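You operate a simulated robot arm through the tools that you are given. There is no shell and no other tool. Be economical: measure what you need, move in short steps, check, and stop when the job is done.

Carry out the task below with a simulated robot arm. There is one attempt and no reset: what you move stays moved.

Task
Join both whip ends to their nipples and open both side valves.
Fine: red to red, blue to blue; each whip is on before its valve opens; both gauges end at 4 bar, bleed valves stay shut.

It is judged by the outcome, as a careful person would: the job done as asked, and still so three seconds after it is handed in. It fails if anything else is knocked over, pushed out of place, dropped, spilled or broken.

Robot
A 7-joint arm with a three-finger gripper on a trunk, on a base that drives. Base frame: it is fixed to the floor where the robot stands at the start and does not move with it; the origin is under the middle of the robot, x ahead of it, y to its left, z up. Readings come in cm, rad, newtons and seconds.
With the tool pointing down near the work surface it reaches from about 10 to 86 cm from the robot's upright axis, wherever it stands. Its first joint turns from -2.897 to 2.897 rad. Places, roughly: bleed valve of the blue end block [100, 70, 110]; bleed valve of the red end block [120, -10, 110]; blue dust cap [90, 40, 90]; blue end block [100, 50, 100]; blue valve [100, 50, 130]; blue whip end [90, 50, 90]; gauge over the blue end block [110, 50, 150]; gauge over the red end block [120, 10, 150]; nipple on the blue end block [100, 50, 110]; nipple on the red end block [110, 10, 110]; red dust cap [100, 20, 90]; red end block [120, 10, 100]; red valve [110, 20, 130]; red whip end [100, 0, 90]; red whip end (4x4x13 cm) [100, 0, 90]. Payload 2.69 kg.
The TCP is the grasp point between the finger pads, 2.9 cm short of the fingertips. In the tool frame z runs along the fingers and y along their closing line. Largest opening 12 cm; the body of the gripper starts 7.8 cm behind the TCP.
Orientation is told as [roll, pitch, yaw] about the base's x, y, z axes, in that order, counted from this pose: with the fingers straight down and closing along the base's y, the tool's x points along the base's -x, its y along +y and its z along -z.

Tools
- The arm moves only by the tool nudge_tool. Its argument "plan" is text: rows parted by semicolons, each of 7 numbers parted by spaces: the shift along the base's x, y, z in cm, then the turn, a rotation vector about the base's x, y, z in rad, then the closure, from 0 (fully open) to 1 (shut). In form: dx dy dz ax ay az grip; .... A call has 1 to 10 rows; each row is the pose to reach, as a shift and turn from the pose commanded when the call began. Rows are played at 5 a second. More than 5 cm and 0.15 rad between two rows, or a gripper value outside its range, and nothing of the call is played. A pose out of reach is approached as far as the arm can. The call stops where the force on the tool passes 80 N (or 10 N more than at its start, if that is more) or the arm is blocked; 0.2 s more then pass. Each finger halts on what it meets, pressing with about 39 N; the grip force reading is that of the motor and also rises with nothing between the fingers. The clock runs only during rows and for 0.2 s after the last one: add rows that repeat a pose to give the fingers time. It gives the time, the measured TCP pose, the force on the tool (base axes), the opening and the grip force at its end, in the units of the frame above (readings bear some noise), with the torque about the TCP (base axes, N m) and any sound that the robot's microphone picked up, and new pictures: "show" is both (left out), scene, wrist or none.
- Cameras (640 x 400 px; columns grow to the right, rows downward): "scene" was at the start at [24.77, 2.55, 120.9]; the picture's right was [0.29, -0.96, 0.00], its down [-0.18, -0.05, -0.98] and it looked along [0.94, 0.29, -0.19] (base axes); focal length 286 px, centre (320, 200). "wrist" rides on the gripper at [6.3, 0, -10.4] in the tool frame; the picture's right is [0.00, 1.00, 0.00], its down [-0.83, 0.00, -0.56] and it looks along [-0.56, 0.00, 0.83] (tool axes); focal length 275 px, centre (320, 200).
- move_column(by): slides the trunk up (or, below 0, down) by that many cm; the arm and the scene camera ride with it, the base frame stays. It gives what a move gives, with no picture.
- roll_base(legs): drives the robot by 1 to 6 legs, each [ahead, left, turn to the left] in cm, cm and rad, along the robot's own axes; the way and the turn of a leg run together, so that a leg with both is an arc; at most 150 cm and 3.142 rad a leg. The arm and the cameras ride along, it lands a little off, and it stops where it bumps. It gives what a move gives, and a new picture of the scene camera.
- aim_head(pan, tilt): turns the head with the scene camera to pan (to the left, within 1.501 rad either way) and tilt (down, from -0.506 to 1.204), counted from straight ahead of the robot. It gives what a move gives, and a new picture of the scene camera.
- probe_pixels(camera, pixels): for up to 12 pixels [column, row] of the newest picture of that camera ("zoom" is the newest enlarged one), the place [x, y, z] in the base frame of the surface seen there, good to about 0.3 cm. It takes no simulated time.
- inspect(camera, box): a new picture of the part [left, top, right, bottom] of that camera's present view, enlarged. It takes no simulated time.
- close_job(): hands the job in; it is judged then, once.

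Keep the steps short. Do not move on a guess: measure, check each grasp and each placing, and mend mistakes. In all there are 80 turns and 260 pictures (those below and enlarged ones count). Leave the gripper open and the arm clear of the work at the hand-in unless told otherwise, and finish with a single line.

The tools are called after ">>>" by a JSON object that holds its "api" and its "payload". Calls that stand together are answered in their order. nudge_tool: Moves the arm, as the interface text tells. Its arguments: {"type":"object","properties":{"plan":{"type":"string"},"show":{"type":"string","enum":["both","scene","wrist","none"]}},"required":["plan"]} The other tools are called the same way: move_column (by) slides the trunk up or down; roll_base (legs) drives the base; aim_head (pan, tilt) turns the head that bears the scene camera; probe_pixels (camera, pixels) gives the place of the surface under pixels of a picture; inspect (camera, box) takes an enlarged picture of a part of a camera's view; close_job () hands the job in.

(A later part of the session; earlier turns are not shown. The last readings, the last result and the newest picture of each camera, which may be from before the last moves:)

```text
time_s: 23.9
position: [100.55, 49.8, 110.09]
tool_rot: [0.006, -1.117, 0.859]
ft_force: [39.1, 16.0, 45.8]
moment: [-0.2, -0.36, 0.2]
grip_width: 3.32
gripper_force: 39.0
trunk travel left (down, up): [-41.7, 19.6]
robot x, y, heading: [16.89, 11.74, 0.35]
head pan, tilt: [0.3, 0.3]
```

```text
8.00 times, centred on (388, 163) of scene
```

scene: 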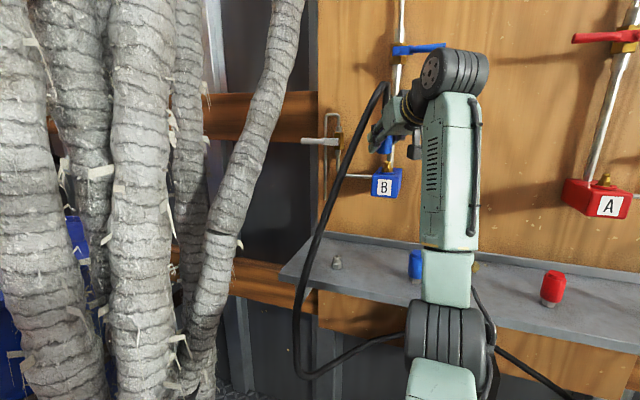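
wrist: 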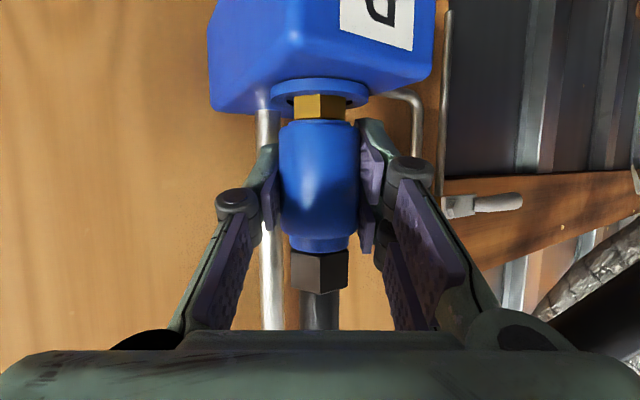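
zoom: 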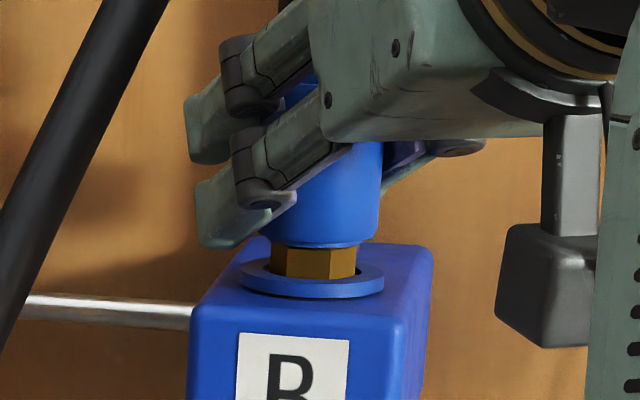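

Still bottomed, now at 46 N down and 42 N sideways. I'll relieve it and tug again with the lateral halved to test the latch.

>>> {"api": "nudge_tool", "payload": {"plan": "0.13 0.1 0.4 0 0 0 1; 0.13 0.1 0.7 0 0 0 1; 0.13 0.1 1 0 0 0 1; 0.13 0.1 1.2 0 0 0 1", "show": "none"}}

>>> {"api": "inspect", "payload": {"camera": "scene", "box": [368, 138, 408, 188]}}

```text
time_s: 24.9
position: [100.7, 49.95, 110.47]
tool_rot: [0.016, -1.092, 0.852]
ft_force: [-0.8, -3.6, -2.3]
moment: [-0.02, 0.04, -0.01]
grip_width: 3.29
gripper_force: 39.1
trunk travel left (down, up): [-41.7, 19.6]
robot x, y, heading: [16.86, 11.67, 0.35]
head pan, tilt: [0.3, 0.3]
```

```text
8.00 times, centred on (388, 163) of scene
```

zoom: 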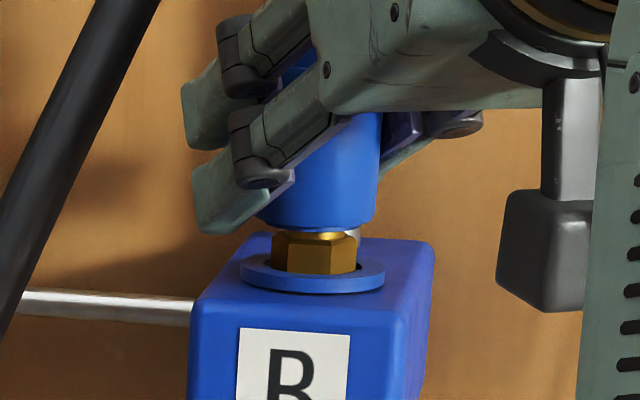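

Not latched, but the side load is near zero at (100.7, 49.95). Pressing tilts the hand and loads it backward, so this time I'll lean forward (0.25, 0.15) while pressing deeper.

>>> {"api": "nudge_tool", "payload": {"plan": "0.05 0.03 -0.4 0 0 0 1; 0.12 0.07 -0.8 0 0 0 1; 0.2 0.1 -1.2 0 0 0 1; 0.25 0.13 -1.5 0 0 0 1; 0.3 0.15 -1.8 0 0 0 1; 0.33 0.17 -2.1 0 0 0 1; 0.33 0.17 -2.1 0 0 0 1", "show": "wrist"}}

>>> {"api": "inspect", "payload": {"camera": "scene", "box": [368, 138, 408, 188]}}

```text
time_s: 26.5
position: [100.44, 49.72, 110.09]
tool_rot: [-0.01, -1.13, 0.872]
ft_force: [18.3, 8.1, 61.3]
moment: [-0.35, -0.07, 0.11]
grip_width: 3.3
gripper_force: 39.1
trunk travel left (down, up): [-41.7, 19.6]
robot x, y, heading: [16.84, 11.64, 0.351]
head pan, tilt: [0.3, 0.3]
```

wrist: 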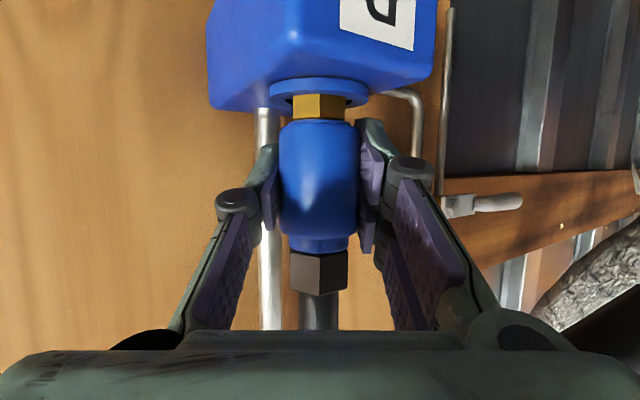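

```text
8.00 times, centred on (388, 163) of scene
```

zoom: 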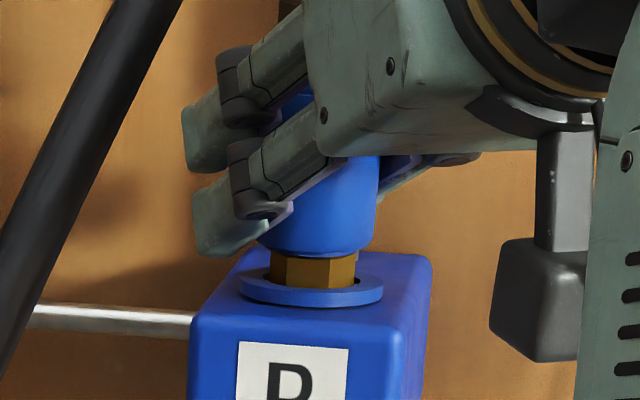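

61 N down and still no sound. The blue collar may be a release sleeve, so tugging on it would unlatch it. I'll relieve the press while keeping it seated, open the fingers and see whether it stays. Then I'll test it by the nut above the sleeve.

>>> {"api": "nudge_tool", "payload": {"plan": "-0.15 -0.05 0.5 0 0 0 1; -0.25 -0.12 1 0 0 0 1; -0.33 -0.17 1.55 0 0 0 1; -0.33 -0.17 1.55 0 0 0 1", "show": "none"}}

>>> {"api": "nudge_tool", "payload": {"plan": "0 0 0 0 0 0 0.85; 0 0 0 0 0 0 0.65; 0 0 0 0 0 0 0.58; 0 0 0 0 0 0 0.58", "show": "wrist"}}

>>> {"api": "inspect", "payload": {"camera": "scene", "box": [368, 138, 408, 188]}}

```text
time_s: 27.5
position: [100.64, 49.83, 110.19]
tool_rot: [0.013, -1.097, 0.856]
ft_force: [0.2, 2.6, 14.5]
moment: [-0.05, -0.14, 0.05]
grip_width: 3.33
gripper_force: 39.1
trunk travel left (down, up): [-41.7, 19.6]
robot x, y, heading: [16.8, 11.35, 0.352]
head pan, tilt: [0.3, 0.3]
```

```text
time_s: 28.5
position: [100.62, 49.91, 110.1]
tool_rot: [0.014, -1.096, 0.854]
ft_force: [0.4, -1.1, -0.3]
moment: [0.0, -0.01, 0.05]
grip_width: 5.03
gripper_force: 0.1
trunk travel left (down, up): [-41.7, 19.6]
robot x, y, heading: [16.9, 11.89, 0.349]
head pan, tilt: [0.3, 0.3]
```

wrist: 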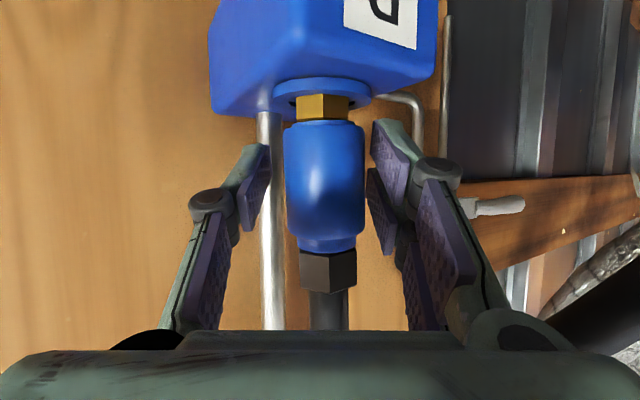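

```text
8.00 times, centred on (388, 163) of scene
```

zoom: 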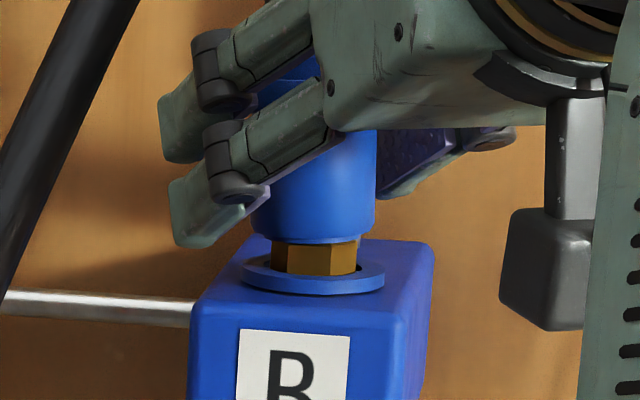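

It stays on by itself. Now I'll move up 3.5 cm to take the black nut, the coupling's body, instead of the sleeve.

>>> {"api": "nudge_tool", "payload": {"plan": "0 0 1.2 0 0 0 0.58; 0 0 2.4 0 0 0 0.58; 0 0 3.5 0 0 0 0.58; 0 0 3.5 0 0 0 0.58", "show": "wrist"}}

>>> {"api": "probe_pixels", "payload": {"camera": "wrist", "pixels": [[320, 160], [325, 190], [325, 215], [325, 130], [325, 240], [325, 100]]}}

```text
time_s: 29.5
position: [100.66, 49.9, 113.63]
tool_rot: [0.011, -1.095, 0.854]
ft_force: [0.6, 0.3, 0.0]
moment: [0.02, 0.01, 0.01]
grip_width: 5.03
gripper_force: 0.2
trunk travel left (down, up): [-41.7, 19.6]
robot x, y, heading: [17.03, 11.31, 0.345]
head pan, tilt: [0.3, 0.3]
```

wrist: 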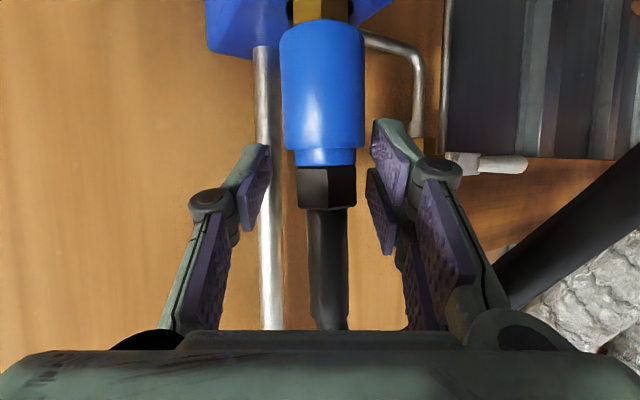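

```text
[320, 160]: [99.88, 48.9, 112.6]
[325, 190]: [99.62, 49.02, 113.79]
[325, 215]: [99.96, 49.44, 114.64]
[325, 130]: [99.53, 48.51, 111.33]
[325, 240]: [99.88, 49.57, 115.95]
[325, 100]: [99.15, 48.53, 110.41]
```

The nut is at (327, 187), between the pads. Closing on it.

>>> {"api": "nudge_tool", "payload": {"plan": "-0.15 0.13 0.1 0 0 0 0.75; -0.15 0.13 0.1 0 0 0 1; -0.15 0.13 0.1 0 0 0 1; -0.15 0.13 0.1 0 0 0 1; -0.15 0.13 0.1 0 0 0 1", "show": "wrist"}}

```text
time_s: 30.7
position: [100.52, 49.97, 113.67]
tool_rot: [0.011, -1.098, 0.855]
ft_force: [-1.8, 2.4, 1.5]
moment: [0.18, 0.09, 0.02]
grip_width: 2.85
gripper_force: 39.6
trunk travel left (down, up): [-41.7, 19.6]
robot x, y, heading: [16.81, 11.59, 0.35]
head pan, tilt: [0.3, 0.3]
```

wrist: 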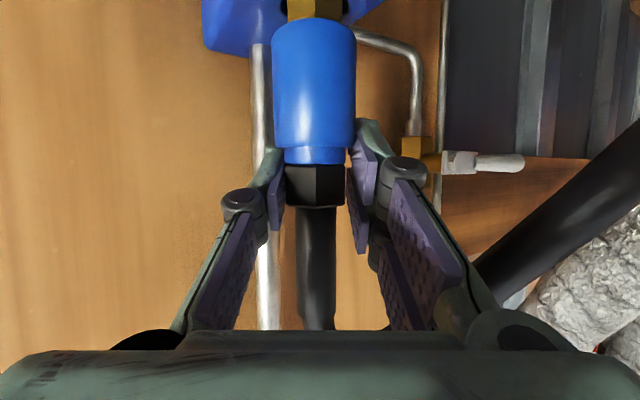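

Gripping the nut at 2.85 cm. Now press straight down through the body.

>>> {"api": "nudge_tool", "payload": {"plan": "0 0 -0.4 0 0 0 1; 0.06 0.04 -0.7 0 0 0 1; 0.12 0.07 -1 0 0 0 1; 0.18 0.1 -1.3 0 0 0 1; 0.24 0.13 -1.6 0 0 0 1; 0.3 0.15 -1.9 0 0 0 1; 0.36 0.18 -2.2 0 0 0 1", "show": "wrist"}}

>>> {"api": "inspect", "payload": {"camera": "scene", "box": [368, 138, 408, 188]}}

```text
time_s: 32.3
position: [100.15, 49.77, 113.62]
tool_rot: [-0.026, -1.139, 0.884]
ft_force: [15.6, 1.4, 70.9]
moment: [-0.32, -1.01, 0.12]
grip_width: 2.86
gripper_force: 38.5
trunk travel left (down, up): [-41.7, 19.6]
robot x, y, heading: [17.11, 12.01, 0.347]
head pan, tilt: [0.3, 0.3]
```

wrist: 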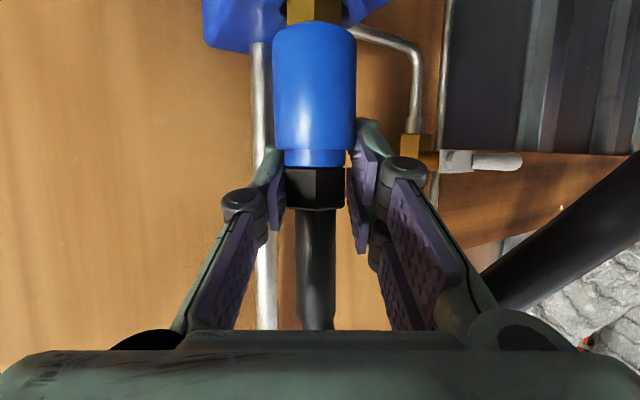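

```text
8.00 times, centred on (388, 163) of scene
```

zoom: 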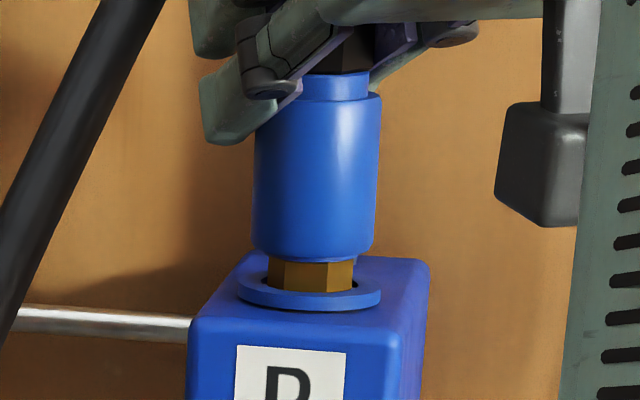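

71 N and no click. I'll relieve it and tug gently by the nut to learn whether it holds.

>>> {"api": "nudge_tool", "payload": {"plan": "-0.15 -0.08 0.7 0 0 0 1; -0.3 -0.14 1.5 0 0 0 1; -0.36 -0.18 2.2 0 0 0 1; -0.36 -0.18 2.4 0 0 0 1; -0.36 -0.18 2.6 0 0 0 1", "show": "wrist"}}

>>> {"api": "inspect", "payload": {"camera": "scene", "box": [368, 128, 408, 178]}}

```text
time_s: 33.5
position: [100.55, 50.1, 113.69]
tool_rot: [0.016, -1.088, 0.85]
ft_force: [-0.5, -0.1, 0.2]
moment: [0.01, 0.02, -0.03]
grip_width: 2.89
gripper_force: 39.4
trunk travel left (down, up): [-41.7, 19.6]
robot x, y, heading: [17.12, 12.01, 0.349]
head pan, tilt: [0.3, 0.3]
```

wrist: 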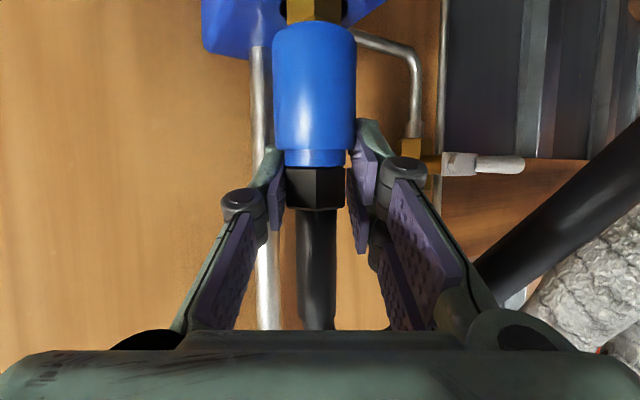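

```text
8.00 times, centred on (388, 153) of scene
```

zoom: 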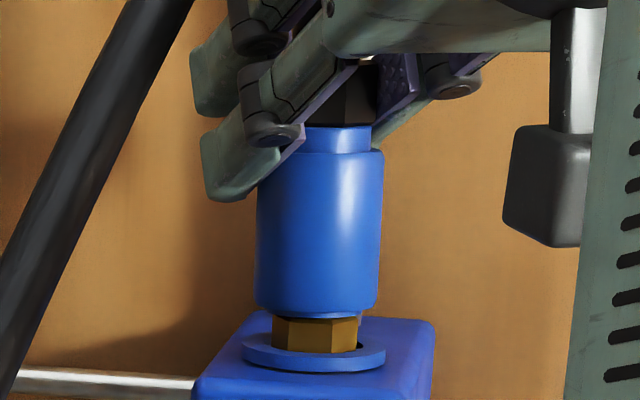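

Force is about zero and the collar still looks seated. I'll pull up a little further to decide.

>>> {"api": "nudge_tool", "payload": {"plan": "0 0 0.2 0 0 0 1; 0 0 0.4 0 0 0 1; 0 0 0.6 0 0 0 1", "show": "none"}}

>>> {"api": "inspect", "payload": {"camera": "scene", "box": [368, 128, 408, 178]}}

```text
time_s: 34.3
position: [100.27, 49.96, 114.61]
tool_rot: [0.012, -1.095, 0.857]
ft_force: [0.0, -0.7, -1.3]
moment: [-0.01, -0.03, -0.02]
grip_width: 2.85
gripper_force: 39.6
trunk travel left (down, up): [-41.7, 19.6]
robot x, y, heading: [17.03, 11.36, 0.35]
head pan, tilt: [0.3, 0.3]
```

```text
8.00 times, centred on (388, 153) of scene
```

zoom: 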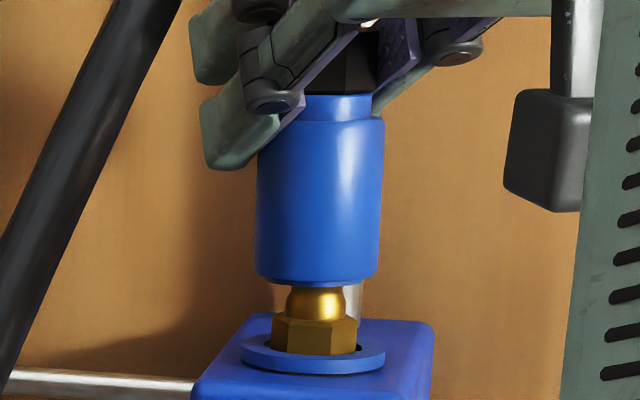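

Not latched: it simply lifts off. I'll look very closely at the coupling and the block for slots, lugs or marks that would show how it locks.

>>> {"api": "inspect", "payload": {"camera": "scene", "box": [378, 138, 398, 178]}}

>>> {"api": "inspect", "payload": {"camera": "wrist", "box": [240, 0, 400, 100]}}

>>> {"api": "inspect", "payload": {"camera": "scene", "box": [570, 160, 640, 230]}}

>>> {"api": "inspect", "payload": {"camera": "scene", "box": [400, 240, 430, 290]}}

```text
10.00 times, centred on (388, 158) of scene
```

zoom: 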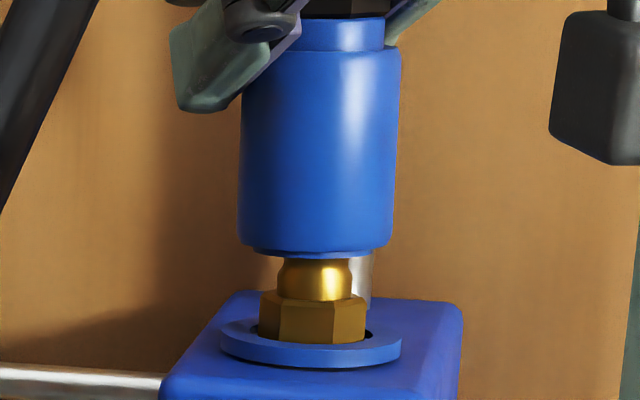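

```text
4.00 times, centred on (320, 50) of wrist
```

zoom: 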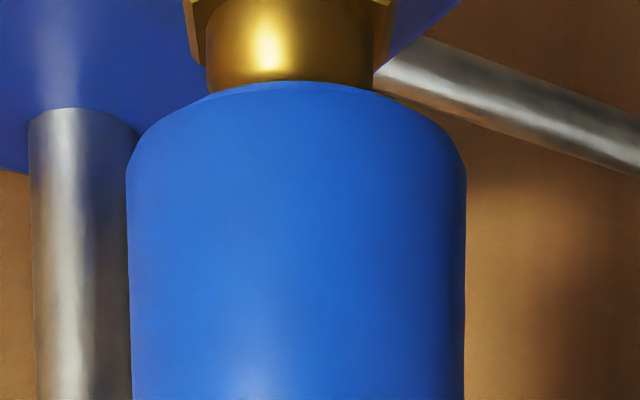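

```text
5.71 times, centred on (605, 195) of scene
```

zoom: 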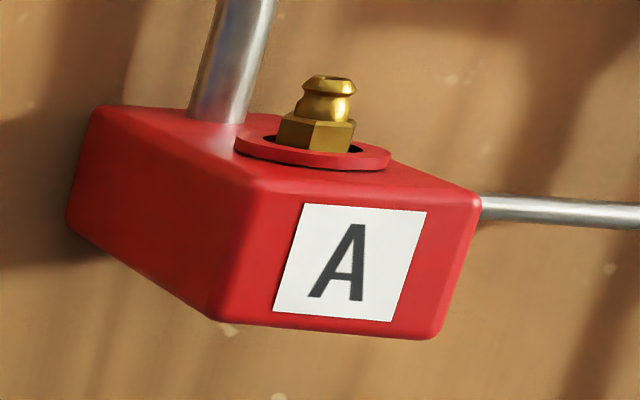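

```text
8.00 times, centred on (415, 265) of scene
```

zoom: 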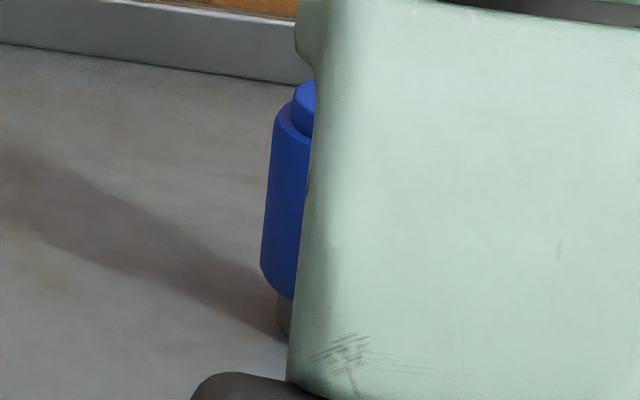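

The nipple has a ball-lock groove and no lugs. With my fingers on or against the blue sleeve, it can't slide back to let the balls pass. So I'll set the whip down again, then grip the hose just above the black nut and press on the nut's top, leaving the sleeve free.

>>> {"api": "nudge_tool", "payload": {"plan": "0.1 0 -0.3 0 0 0 1; 0.2 0 -0.6 0 0 0 1; 0.25 0 -0.85 0 0 0 1; 0.25 0 -0.85 0 0 0 1; 0.25 0 -0.85 0 0 0 0.8; 0.25 0 -0.85 0 0 0 0.62; 0.25 0 0.3 0 0 0 0.62; 0.25 0 1.3 0 0 0 0.62; 0.25 0 1.9 0 0 0 0.62; 0.25 0 1.9 0 0 0 0.62", "show": "wrist"}}

>>> {"api": "inspect", "payload": {"camera": "scene", "box": [358, 108, 418, 178]}}

```text
time_s: 36.5
position: [100.71, 49.99, 116.69]
tool_rot: [0.012, -1.098, 0.857]
ft_force: [0.3, 0.5, 0.1]
moment: [0.01, 0.0, 0.01]
grip_width: 4.56
gripper_force: 0.1
trunk travel left (down, up): [-41.7, 19.6]
robot x, y, heading: [17.26, 11.47, 0.35]
head pan, tilt: [0.3, 0.3]
```

wrist: 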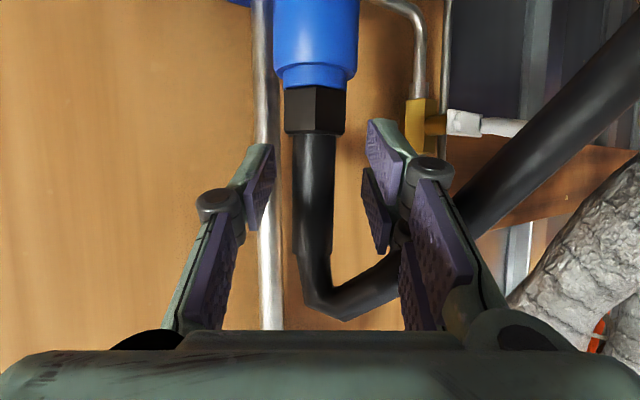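

```text
5.71 times, centred on (388, 143) of scene
```

zoom: 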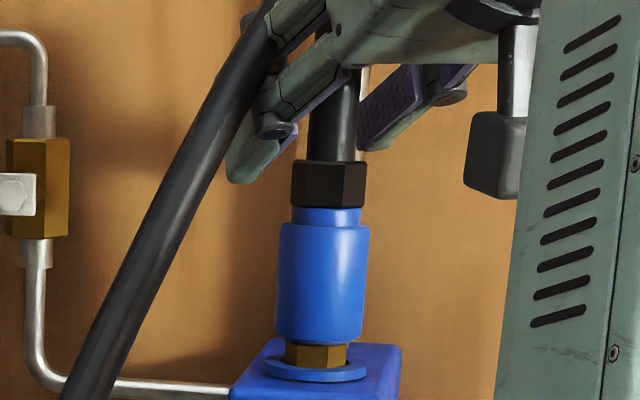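

The nut top is near z≈114.3 and the hose is straight above it. I'll lower 0.9 cm and close on the hose.

>>> {"api": "nudge_tool", "payload": {"plan": "0 0 -0.5 0 0 0 0.62; 0 0 -0.9 0 0 0 0.62; 0 0 -0.9 0 0 0 0.8; 0 0 -0.9 0 0 0 1; 0 0 -0.9 0 0 0 1; 0 0 -0.9 0 0 0 1; 0 0 -0.9 0 0 0 1", "show": "wrist"}}

```text
time_s: 38.1
position: [100.76, 49.93, 115.71]
tool_rot: [0.011, -1.098, 0.855]
ft_force: [-2.5, 1.5, -0.4]
moment: [0.13, 0.23, 0.04]
grip_width: 1.93
gripper_force: 39.3
trunk travel left (down, up): [-41.7, 19.6]
robot x, y, heading: [16.84, 11.61, 0.349]
head pan, tilt: [0.3, 0.3]
```

wrist: 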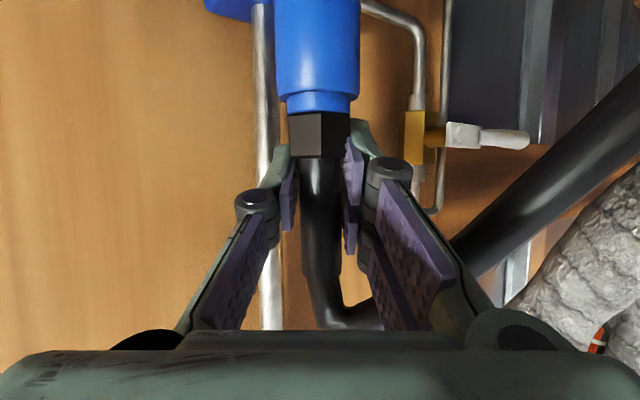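

Holding the hose at 1.93 cm, with the pads just above the nut. Pressing down now.

>>> {"api": "nudge_tool", "payload": {"plan": "0 0 -0.4 0 0 0 1; 0.05 0.03 -0.8 0 0 0 1; 0.1 0.06 -1.2 0 0 0 1; 0.15 0.08 -1.5 0 0 0 1; 0.2 0.1 -1.8 0 0 0 1; 0.25 0.13 -2.1 0 0 0 1; 0.3 0.15 -2.4 0 0 0 1; 0.35 0.18 -2.7 0 0 0 1", "show": "wrist"}}

>>> {"api": "inspect", "payload": {"camera": "scene", "box": [358, 118, 418, 188]}}

```text
time_s: 39.8
position: [100.56, 49.8, 115.42]
tool_rot: [-0.014, -1.148, 0.873]
ft_force: [-8.3, -6.5, 13.7]
moment: [0.51, 0.79, 0.39]
grip_width: 1.96
gripper_force: 38.7
trunk travel left (down, up): [-41.7, 19.6]
robot x, y, heading: [17.06, 11.71, 0.35]
head pan, tilt: [0.3, 0.3]
stopped in row 8: the force on the tool passed its limit at 82 N (the readings are from after the stop); the commanded pose is now the measured one
```

wrist: 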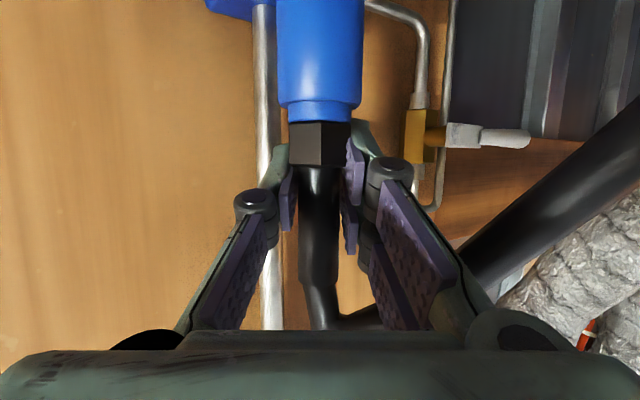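

```text
5.71 times, centred on (388, 153) of scene
```

zoom: 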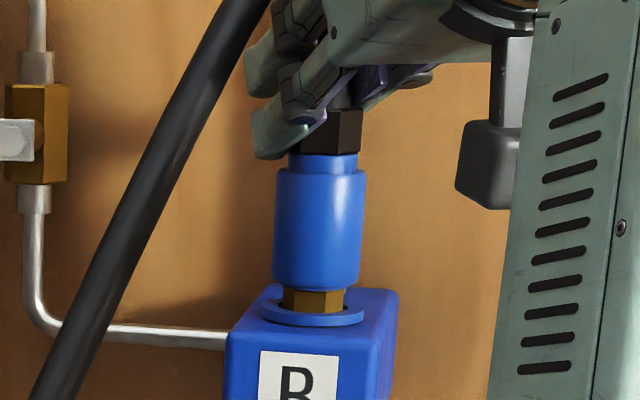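

Reached 82 N with no sound reported. A light tug by the hose will tell if it latched.

>>> {"api": "nudge_tool", "payload": {"plan": "0.1 0.1 0.2 0 0.02 0 1; 0.1 0.1 0.4 0 0.04 0 1; 0.1 0.1 0.7 0 0.04 0 1; 0.1 0.1 1 0 0.04 0 1", "show": "none"}}

>>> {"api": "inspect", "payload": {"camera": "scene", "box": [358, 118, 418, 188]}}

```text
time_s: 40.8
position: [100.75, 49.99, 115.59]
tool_rot: [0.061, -1.098, 0.805]
ft_force: [-32.7, -18.9, -19.4]
moment: [-0.08, 0.37, 0.22]
grip_width: 1.9
gripper_force: 39.0
trunk travel left (down, up): [-41.7, 19.6]
robot x, y, heading: [16.88, 11.3, 0.348]
head pan, tilt: [0.3, 0.3]
```

```text
5.71 times, centred on (388, 153) of scene
```

zoom: 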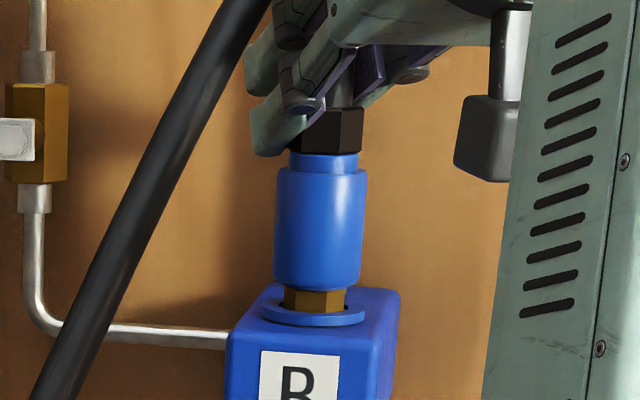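

It holds this time: 19 N down and not rising with the command. I'll remove the side load to make sure it isn't just friction, then pull slightly more.

>>> {"api": "nudge_tool", "payload": {"plan": "-0.2 -0.15 0 0 0 0 1; -0.35 -0.25 0.1 0 0 0 1; -0.35 -0.25 0.2 0 0 0 1", "show": "none"}}

>>> {"api": "inspect", "payload": {"camera": "scene", "box": [358, 118, 418, 188]}}

```text
time_s: 41.6
position: [100.74, 50.04, 115.44]
tool_rot: [0.064, -1.101, 0.804]
ft_force: [-5.2, -0.1, -25.9]
moment: [0.44, -0.13, 0.1]
grip_width: 1.92
gripper_force: 39.1
trunk travel left (down, up): [-41.7, 19.6]
robot x, y, heading: [17.2, 12.04, 0.35]
head pan, tilt: [0.3, 0.3]
```

```text
5.71 times, centred on (388, 153) of scene
```

zoom: 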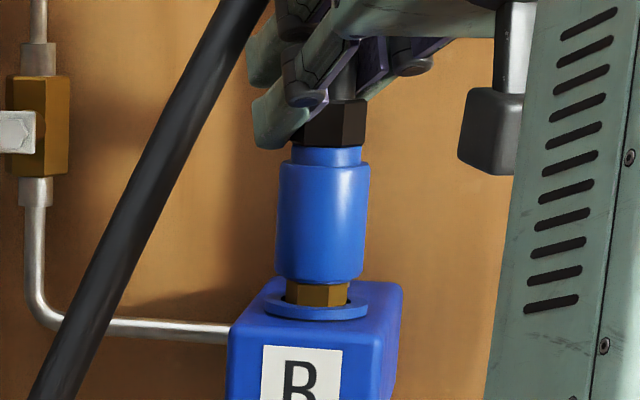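

It holds 26 N with no side load, so the blue whip is latched. Pressing on the nut with the sleeve free is what does it. Now I'll relieve the pull, open narrowly and back straight out.

>>> {"api": "nudge_tool", "payload": {"plan": "0 0 -0.5 0 0 0 1; 0 0 -0.9 0 0 0 1; 0 0 -0.9 0 0 0 0.85; 0 0 -0.9 0 0 0 0.68; 0 0 -0.9 0 0 0 0.68; -1.2 -1.4 -0.9 0 0 0 0.68; -3 -3.4 -0.9 0 0 0 0.68; -5 -5.7 -0.9 0 0 0 0.68; -7.5 -8.5 -0.9 0 0 0 0.68; -10 -11.4 -0.9 0 0 0 0.68", "show": "both"}}

```text
time_s: 43.8
position: [90.47, 38.28, 114.95]
tool_rot: [0.058, -1.109, 0.808]
ft_force: [0.2, 0.4, 0.3]
moment: [-0.03, 0.02, 0.02]
grip_width: 3.84
gripper_force: 0.1
trunk travel left (down, up): [-41.7, 19.6]
robot x, y, heading: [16.92, 11.81, 0.35]
head pan, tilt: [0.3, 0.3]
```

scene: 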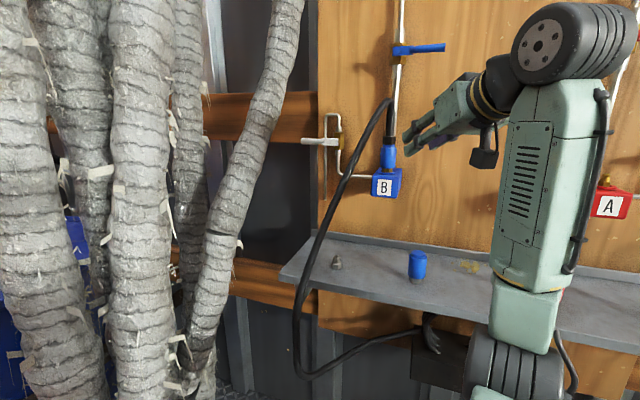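
wrist: 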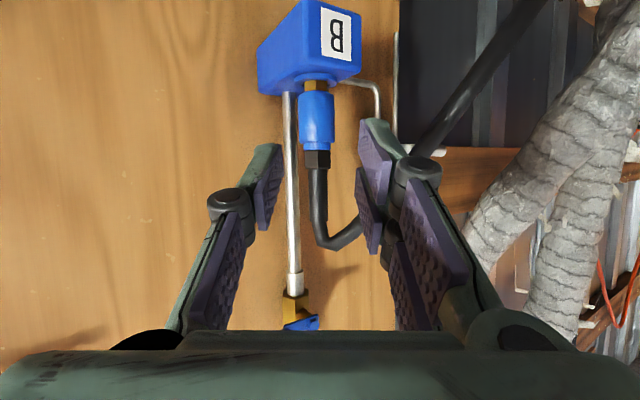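

The blue whip stands on its own. Now the blue valve: I'll enlarge the lever and probe it.

>>> {"api": "inspect", "payload": {"camera": "scene", "box": [370, 0, 460, 110]}}

>>> {"api": "probe_pixels", "payload": {"camera": "scene", "pixels": [[397, 50], [405, 50], [415, 49], [425, 48], [435, 47], [442, 47], [398, 40], [396, 62], [396, 85], [402, 20], [390, 103], [388, 125]]}}

```text
3.64 times, centred on (415, 55) of scene
```

zoom: 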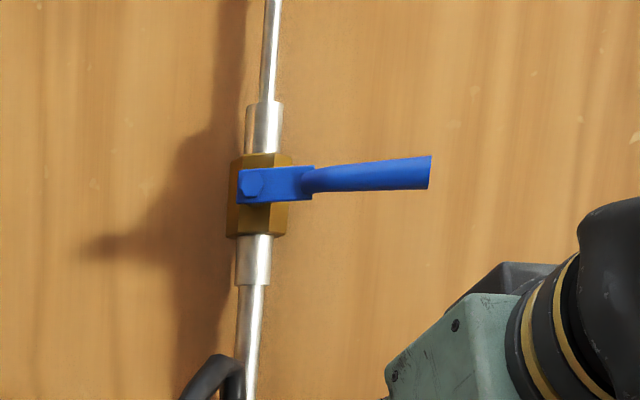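

```text
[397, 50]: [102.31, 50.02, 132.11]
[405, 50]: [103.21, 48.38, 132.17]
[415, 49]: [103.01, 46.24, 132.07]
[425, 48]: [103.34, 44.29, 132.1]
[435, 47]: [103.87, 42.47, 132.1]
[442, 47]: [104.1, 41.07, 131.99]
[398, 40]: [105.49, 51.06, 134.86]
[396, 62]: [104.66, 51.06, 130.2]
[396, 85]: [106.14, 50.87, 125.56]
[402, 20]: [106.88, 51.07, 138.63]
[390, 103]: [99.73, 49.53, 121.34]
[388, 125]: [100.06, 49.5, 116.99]
```

Lever: pivot ≈(102.8, 50, 132), tip ≈(104.2, 41), pointing right across the pipe. I'll raise the trunk 12 cm, then square the tool to the board with the fingers closed and level, to push the lever from below.

>>> {"api": "move_column", "payload": {"by": 12}}

>>> {"api": "nudge_tool", "payload": {"plan": "0 0 0 0 0 -0.12 0.8; 0 0 0 0 0 -0.24 1; 0 0 0 0 0 -0.36 1; 0 0 0 0 0 -0.454 1", "show": "none"}}

>>> {"api": "nudge_tool", "payload": {"plan": "0 0 0 0.046 -0.124 0 1; 0 0 0 0.09 -0.245 0 1; 0 0 0 0.135 -0.366 0 1", "show": "both"}}

```text
time_s: 45.3
position: [90.45, 38.35, 127.05]
tool_rot: [0.06, -1.11, 0.806]
ft_force: [-1.3, -0.4, 0.1]
moment: [0.01, -0.04, -0.01]
grip_width: 3.83
gripper_force: 0.0
trunk travel left (down, up): [-53.7, 7.6]
robot x, y, heading: [17.09, 11.92, 0.351]
head pan, tilt: [0.3, 0.3]
```

```text
time_s: 46.3
position: [90.49, 38.28, 127.1]
tool_rot: [0.06, -1.111, 0.35]
ft_force: [1.4, -0.7, 0.1]
moment: [-0.03, -0.01, -0.03]
grip_width: 0.0
gripper_force: 27.3
trunk travel left (down, up): [-53.7, 7.6]
robot x, y, heading: [17.08, 11.46, 0.351]
head pan, tilt: [0.3, 0.3]
```

```text
time_s: 47.1
position: [90.55, 38.14, 127.14]
tool_rot: [0.062, -1.503, 0.351]
ft_force: [0.1, 0.7, 0.0]
moment: [-0.01, -0.02, 0.01]
grip_width: 0.01
gripper_force: 28.3
trunk travel left (down, up): [-53.7, 7.6]
robot x, y, heading: [17.02, 11.4, 0.349]
head pan, tilt: [0.3, 0.3]
```

scene: 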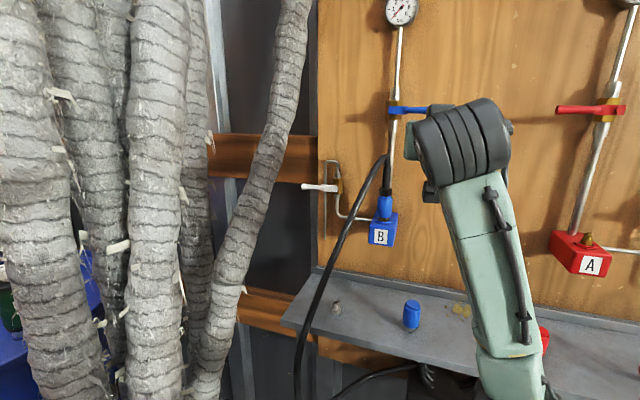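
wrist: 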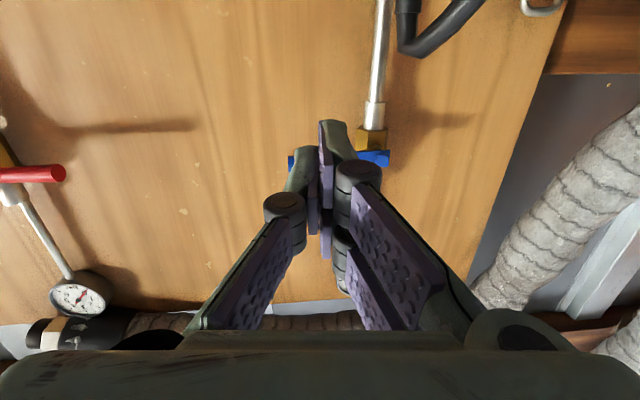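

Tool is level. I'll advance under the lever, about 6.5 cm right of the pivot, with the fingertips just past the lever's depth.

>>> {"api": "nudge_tool", "payload": {"plan": "3.8 1.5 0.4 0 0 0 1; 7.6 3 0.8 0 0 0 1; 11.4 4.55 1.2 0 0 0 1; 11.4 4.55 1.2 0 0 0 1", "show": "both"}}

>>> {"api": "inspect", "payload": {"camera": "scene", "box": [360, 60, 460, 170]}}

```text
time_s: 48.1
position: [102.16, 42.78, 128.5]
tool_rot: [0.052, -1.5, 0.357]
ft_force: [0.0, -0.2, 0.1]
moment: [-0.03, -0.01, -0.04]
grip_width: 0.0
gripper_force: 28.6
trunk travel left (down, up): [-53.7, 7.6]
robot x, y, heading: [16.95, 11.55, 0.349]
head pan, tilt: [0.3, 0.3]
```

scene: 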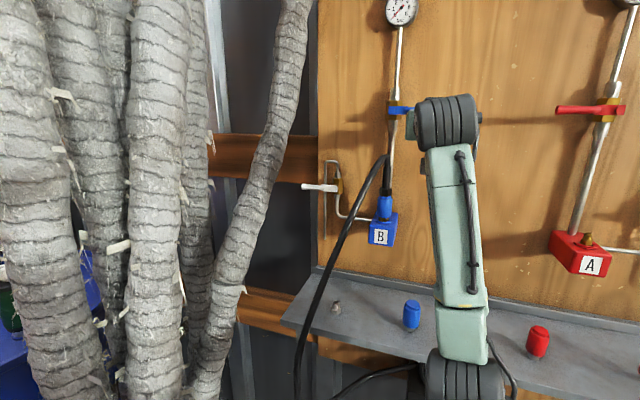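
wrist: 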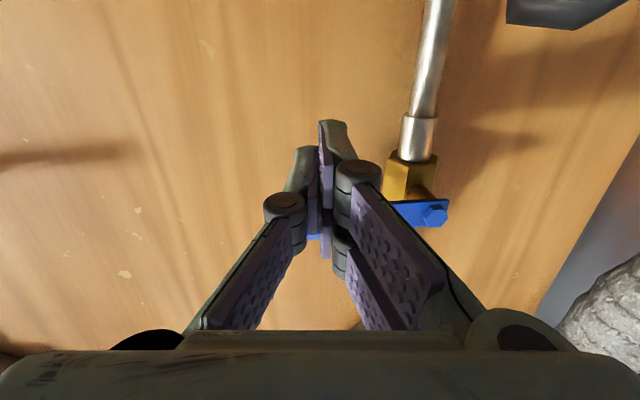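

```text
3.64 times, centred on (410, 115) of scene
```

zoom: 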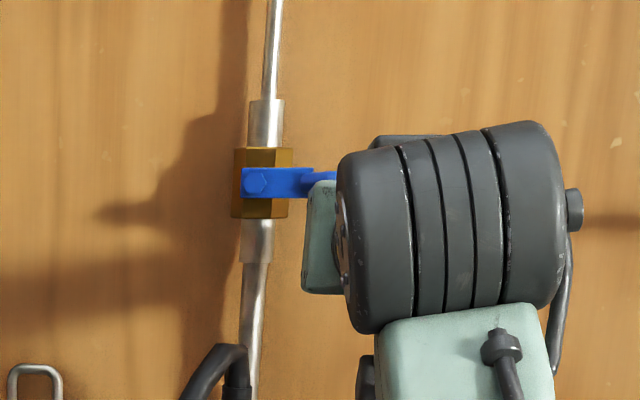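

Fingers are just below the lever. Pushing up slowly to about 20° to see whether it yields this way.

>>> {"api": "nudge_tool", "payload": {"plan": "0 0 1.2 0 0 0 1; 0 0 1.8 0 0 0 1; 0 0 2.4 0 0 0 1; 0 0 3 0 0 0 1; 0 0 3.6 0 0 0 1", "show": "wrist"}}

>>> {"api": "inspect", "payload": {"camera": "scene", "box": [360, 60, 460, 170]}}

```text
time_s: 49.3
position: [101.9, 43.05, 131.98]
tool_rot: [0.056, -1.498, 0.358]
ft_force: [0.0, 0.0, -1.3]
moment: [-0.02, 0.07, -0.02]
grip_width: 0.0
gripper_force: 28.3
trunk travel left (down, up): [-53.7, 7.6]
robot x, y, heading: [16.78, 11.7, 0.346]
head pan, tilt: [0.3, 0.3]
```

wrist: 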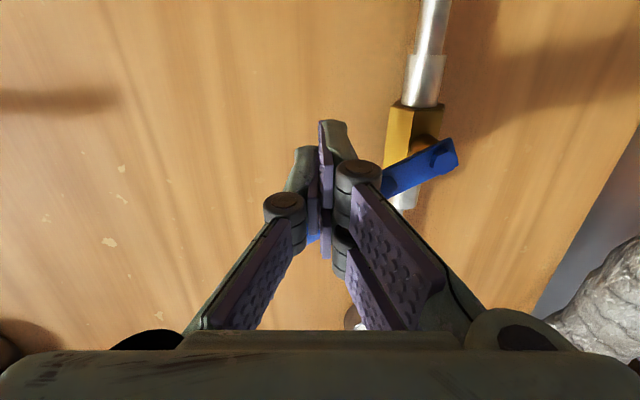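

```text
3.64 times, centred on (410, 115) of scene
```

zoom: 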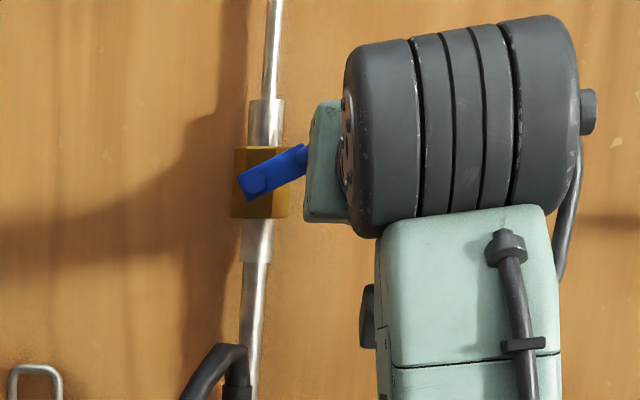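

It turns freely upward (about 1 N) and is at about 25°. Continuing the arc to vertical.

>>> {"api": "nudge_tool", "payload": {"plan": "-0.05 0.15 1.5 0 0 0 1; -0.17 0.47 2.9 0 0 0 1; -0.4 1.1 3.9 0 0 0 1; -0.66 1.78 4.8 0 0 0 1; -1.0 2.72 5.5 0 0 0 1; -1.32 3.56 6.1 0 0 0 1; -1.5 4.1 6.3 0 0 0 1; -1.7 4.6 6.5 0 0 0 1; -1.8 4.85 6.5 0 0 0 1", "show": "both"}}

>>> {"api": "inspect", "payload": {"camera": "scene", "box": [360, 0, 460, 140]}}

```text
time_s: 51.3
position: [100.31, 47.4, 138.47]
tool_rot: [0.082, -1.501, 0.328]
ft_force: [0.0, -9.5, -3.3]
moment: [0.12, 0.06, -0.12]
grip_width: 0.0
gripper_force: 28.4
trunk travel left (down, up): [-53.7, 7.6]
robot x, y, heading: [17.18, 11.8, 0.344]
head pan, tilt: [0.3, 0.3]
```

scene: 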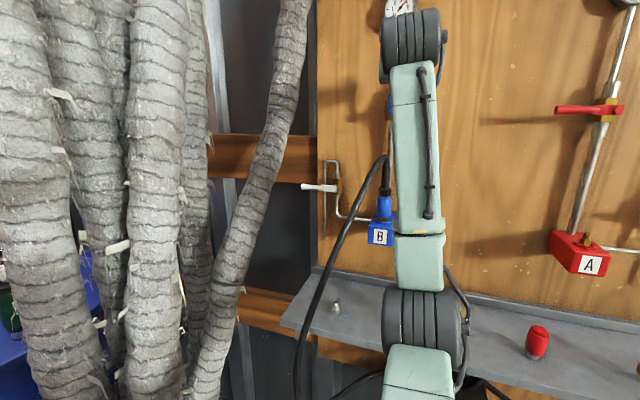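
wrist: 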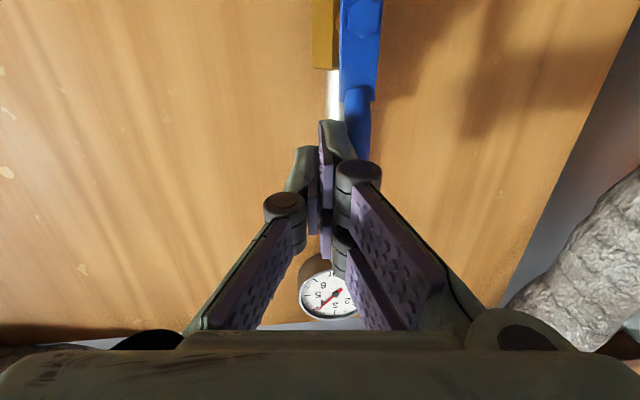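

```text
2.86 times, centred on (410, 70) of scene
```

zoom: 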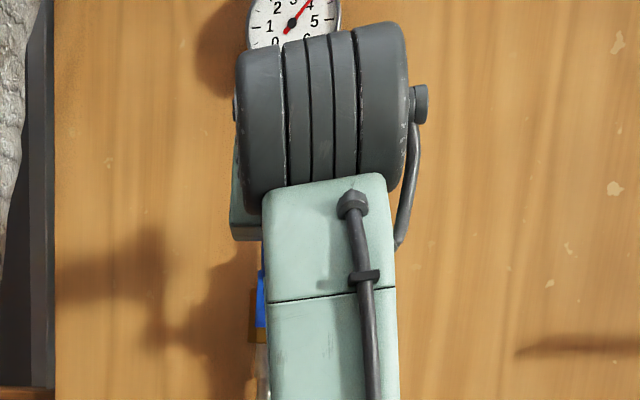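

The lever is vertical against its stop (9.5 N) and the needle is near 4. I'll ease off and back straight out to view it.

>>> {"api": "nudge_tool", "payload": {"plan": "0.25 -0.7 0 0 0 0 1; -2.5 -1.8 0 0 0 0 1; -6 -3 0 0 0 0 1; -9.5 -4.3 0 0 0 0 1; -12 -7 -2 0 0 0 1; -13 -11 -4 0 0 0 1", "show": "scene"}}

>>> {"api": "inspect", "payload": {"camera": "scene", "box": [350, 0, 450, 140]}}

```text
time_s: 52.7
position: [87.04, 36.49, 134.33]
tool_rot: [0.054, -1.498, 0.355]
ft_force: [-0.2, 0.4, 0.0]
moment: [0.01, 0.01, 0.06]
grip_width: 0.0
gripper_force: 28.5
trunk travel left (down, up): [-53.7, 7.6]
robot x, y, heading: [16.75, 11.11, 0.346]
head pan, tilt: [0.3, 0.3]
```

scene: 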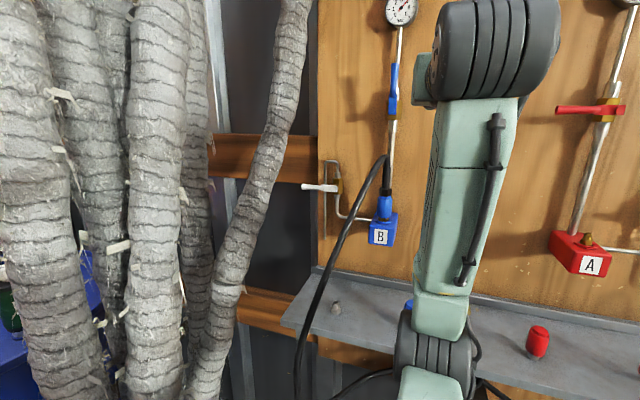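

```text
2.86 times, centred on (400, 70) of scene
```

zoom: 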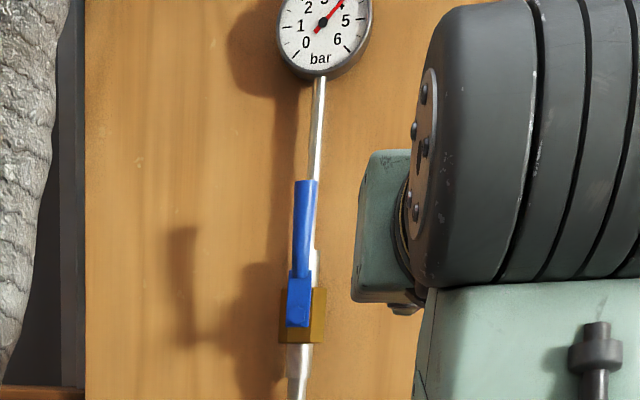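

Blue gauge reads 4 bar and its lever is vertical. Now the red side: I'll drive 40 cm to the right, parallel to the board. The fingertips are about 14 cm clear of the levers.

>>> {"api": "roll_base", "payload": {"legs": [[0, -40, 0]]}}

```text
time_s: 55.5
position: [97.54, 7.69, 134.39]
tool_rot: [0.101, -1.5, 0.305]
ft_force: [-0.2, -0.1, 0.4]
moment: [0.0, -0.01, 0.02]
grip_width: 0.0
gripper_force: 28.5
trunk travel left (down, up): [-53.7, 7.6]
robot x, y, heading: [27.65, -16.58, 0.341]
head pan, tilt: [0.3, 0.3]
stopped in leg 1: the robot was blocked; the commanded pose is now the measured one
```

scene: 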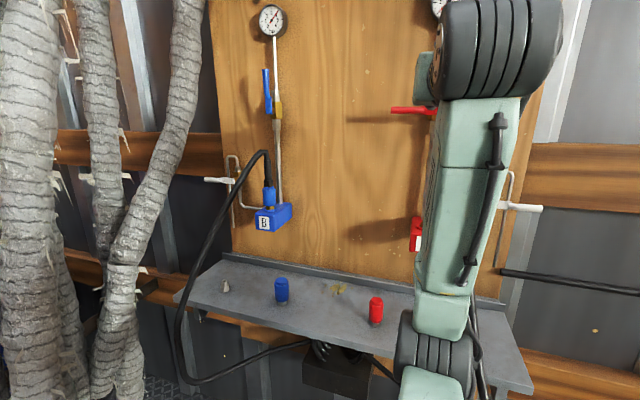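

It bumped after about 30 cm. I'll look down to the right to see what blocks it.

>>> {"api": "aim_head", "payload": {"pan": -0.9, "tilt": 0.8}}

```text
time_s: 56.9
position: [97.58, 7.8, 134.47]
tool_rot: [0.097, -1.498, 0.306]
ft_force: [-0.4, -0.2, 0.0]
moment: [0.0, -0.02, -0.02]
grip_width: 0.0
gripper_force: 29.1
trunk travel left (down, up): [-53.7, 7.6]
robot x, y, heading: [27.42, -16.75, 0.348]
head pan, tilt: [-0.901, 0.799]
```

scene: 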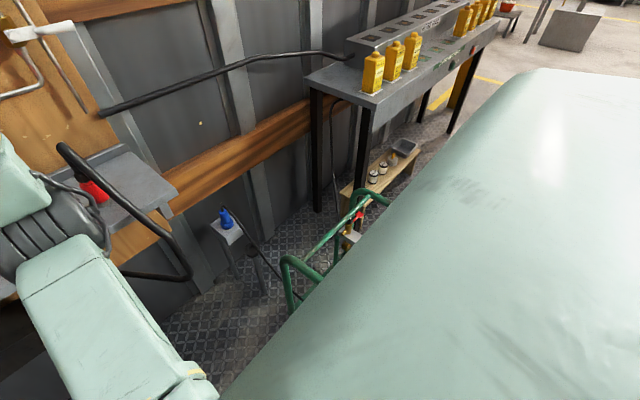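

The base probably met the green cart. I'll probe the rail to make sure it hasn't shifted (corners were at about (86.4,−35.3) and (100.9,−69.1)).

>>> {"api": "probe_pixels", "payload": {"camera": "scene", "pixels": [[284, 262], [292, 295], [330, 237], [358, 205], [385, 198], [300, 262], [95, 190], [70, 155], [130, 205], [170, 190], [185, 270], [120, 270]]}}

>>> {"api": "inspect", "payload": {"camera": "scene", "box": [240, 160, 440, 330]}}

>>> {"api": "inspect", "payload": {"camera": "scene", "box": [0, 100, 220, 320]}}

```text
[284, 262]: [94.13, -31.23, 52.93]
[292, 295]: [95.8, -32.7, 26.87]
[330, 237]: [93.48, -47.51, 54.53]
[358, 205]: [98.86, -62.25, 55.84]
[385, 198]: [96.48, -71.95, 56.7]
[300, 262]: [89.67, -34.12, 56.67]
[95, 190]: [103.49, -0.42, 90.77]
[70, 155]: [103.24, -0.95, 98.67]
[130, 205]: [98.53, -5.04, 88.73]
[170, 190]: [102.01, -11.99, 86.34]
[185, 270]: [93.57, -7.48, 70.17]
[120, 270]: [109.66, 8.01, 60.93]
```

```text
2.35 times, centred on (340, 245) of scene
```

zoom: 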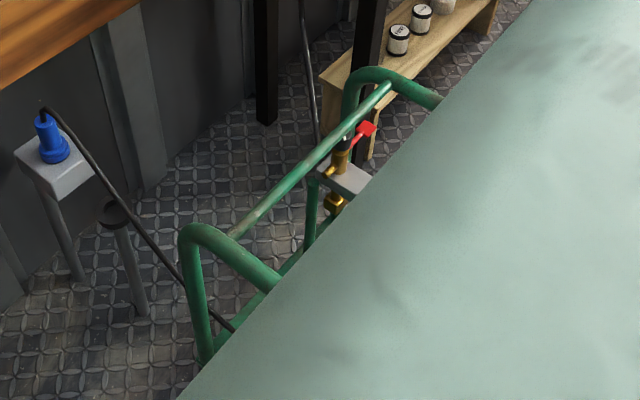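

```text
1.82 times, centred on (110, 210) of scene
```

zoom: 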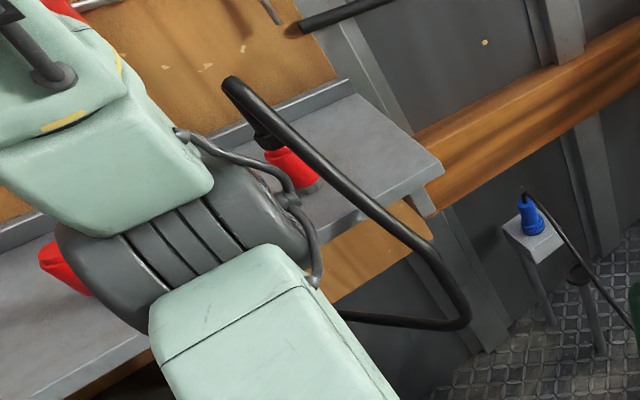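

The rail lies on the same line as before, so it's unmoved. The red whip's hose runs to my right-front, (−5, −4) in plan, so I want to come in at yaw ≈ −0.25. I'll back away from the cart a little and then turn the base right 0.4.

>>> {"api": "roll_base", "payload": {"legs": [[-4, 5, 0], [0, 0, -0.4]]}}

>>> {"api": "aim_head", "payload": {"pan": 0.25, "tilt": 0.35}}

```text
time_s: 59.2
position: [96.01, -17.95, 134.41]
tool_rot: [0.1, -1.503, -0.094]
ft_force: [0.4, -0.1, 0.3]
moment: [0.0, -0.01, 0.02]
grip_width: 0.0
gripper_force: 28.3
trunk travel left (down, up): [-53.7, 7.6]
robot x, y, heading: [21.88, -13.35, -0.052]
head pan, tilt: [-0.901, 0.799]
```

scene: 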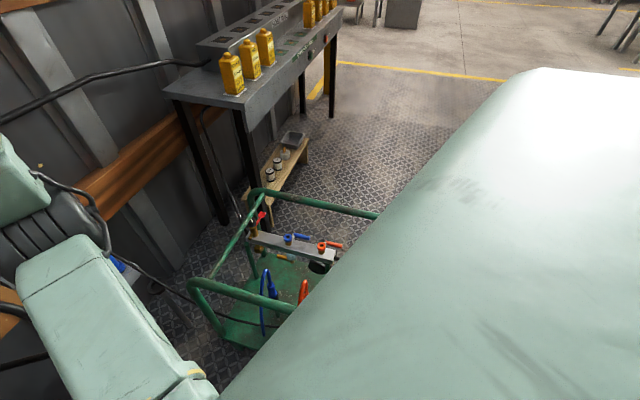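

```text
time_s: 60.6
position: [96.05, -17.9, 134.47]
tool_rot: [0.099, -1.5, -0.093]
ft_force: [0.1, 0.2, -0.7]
moment: [0.0, 0.03, -0.02]
grip_width: 0.0
gripper_force: 29.3
trunk travel left (down, up): [-53.7, 7.6]
robot x, y, heading: [22.07, -13.06, -0.056]
head pan, tilt: [0.25, 0.351]
```

scene: 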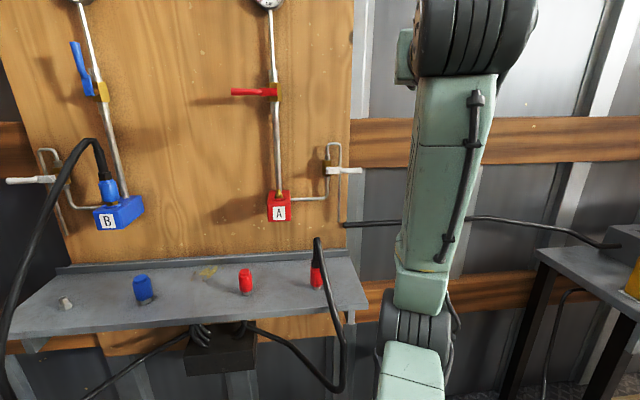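

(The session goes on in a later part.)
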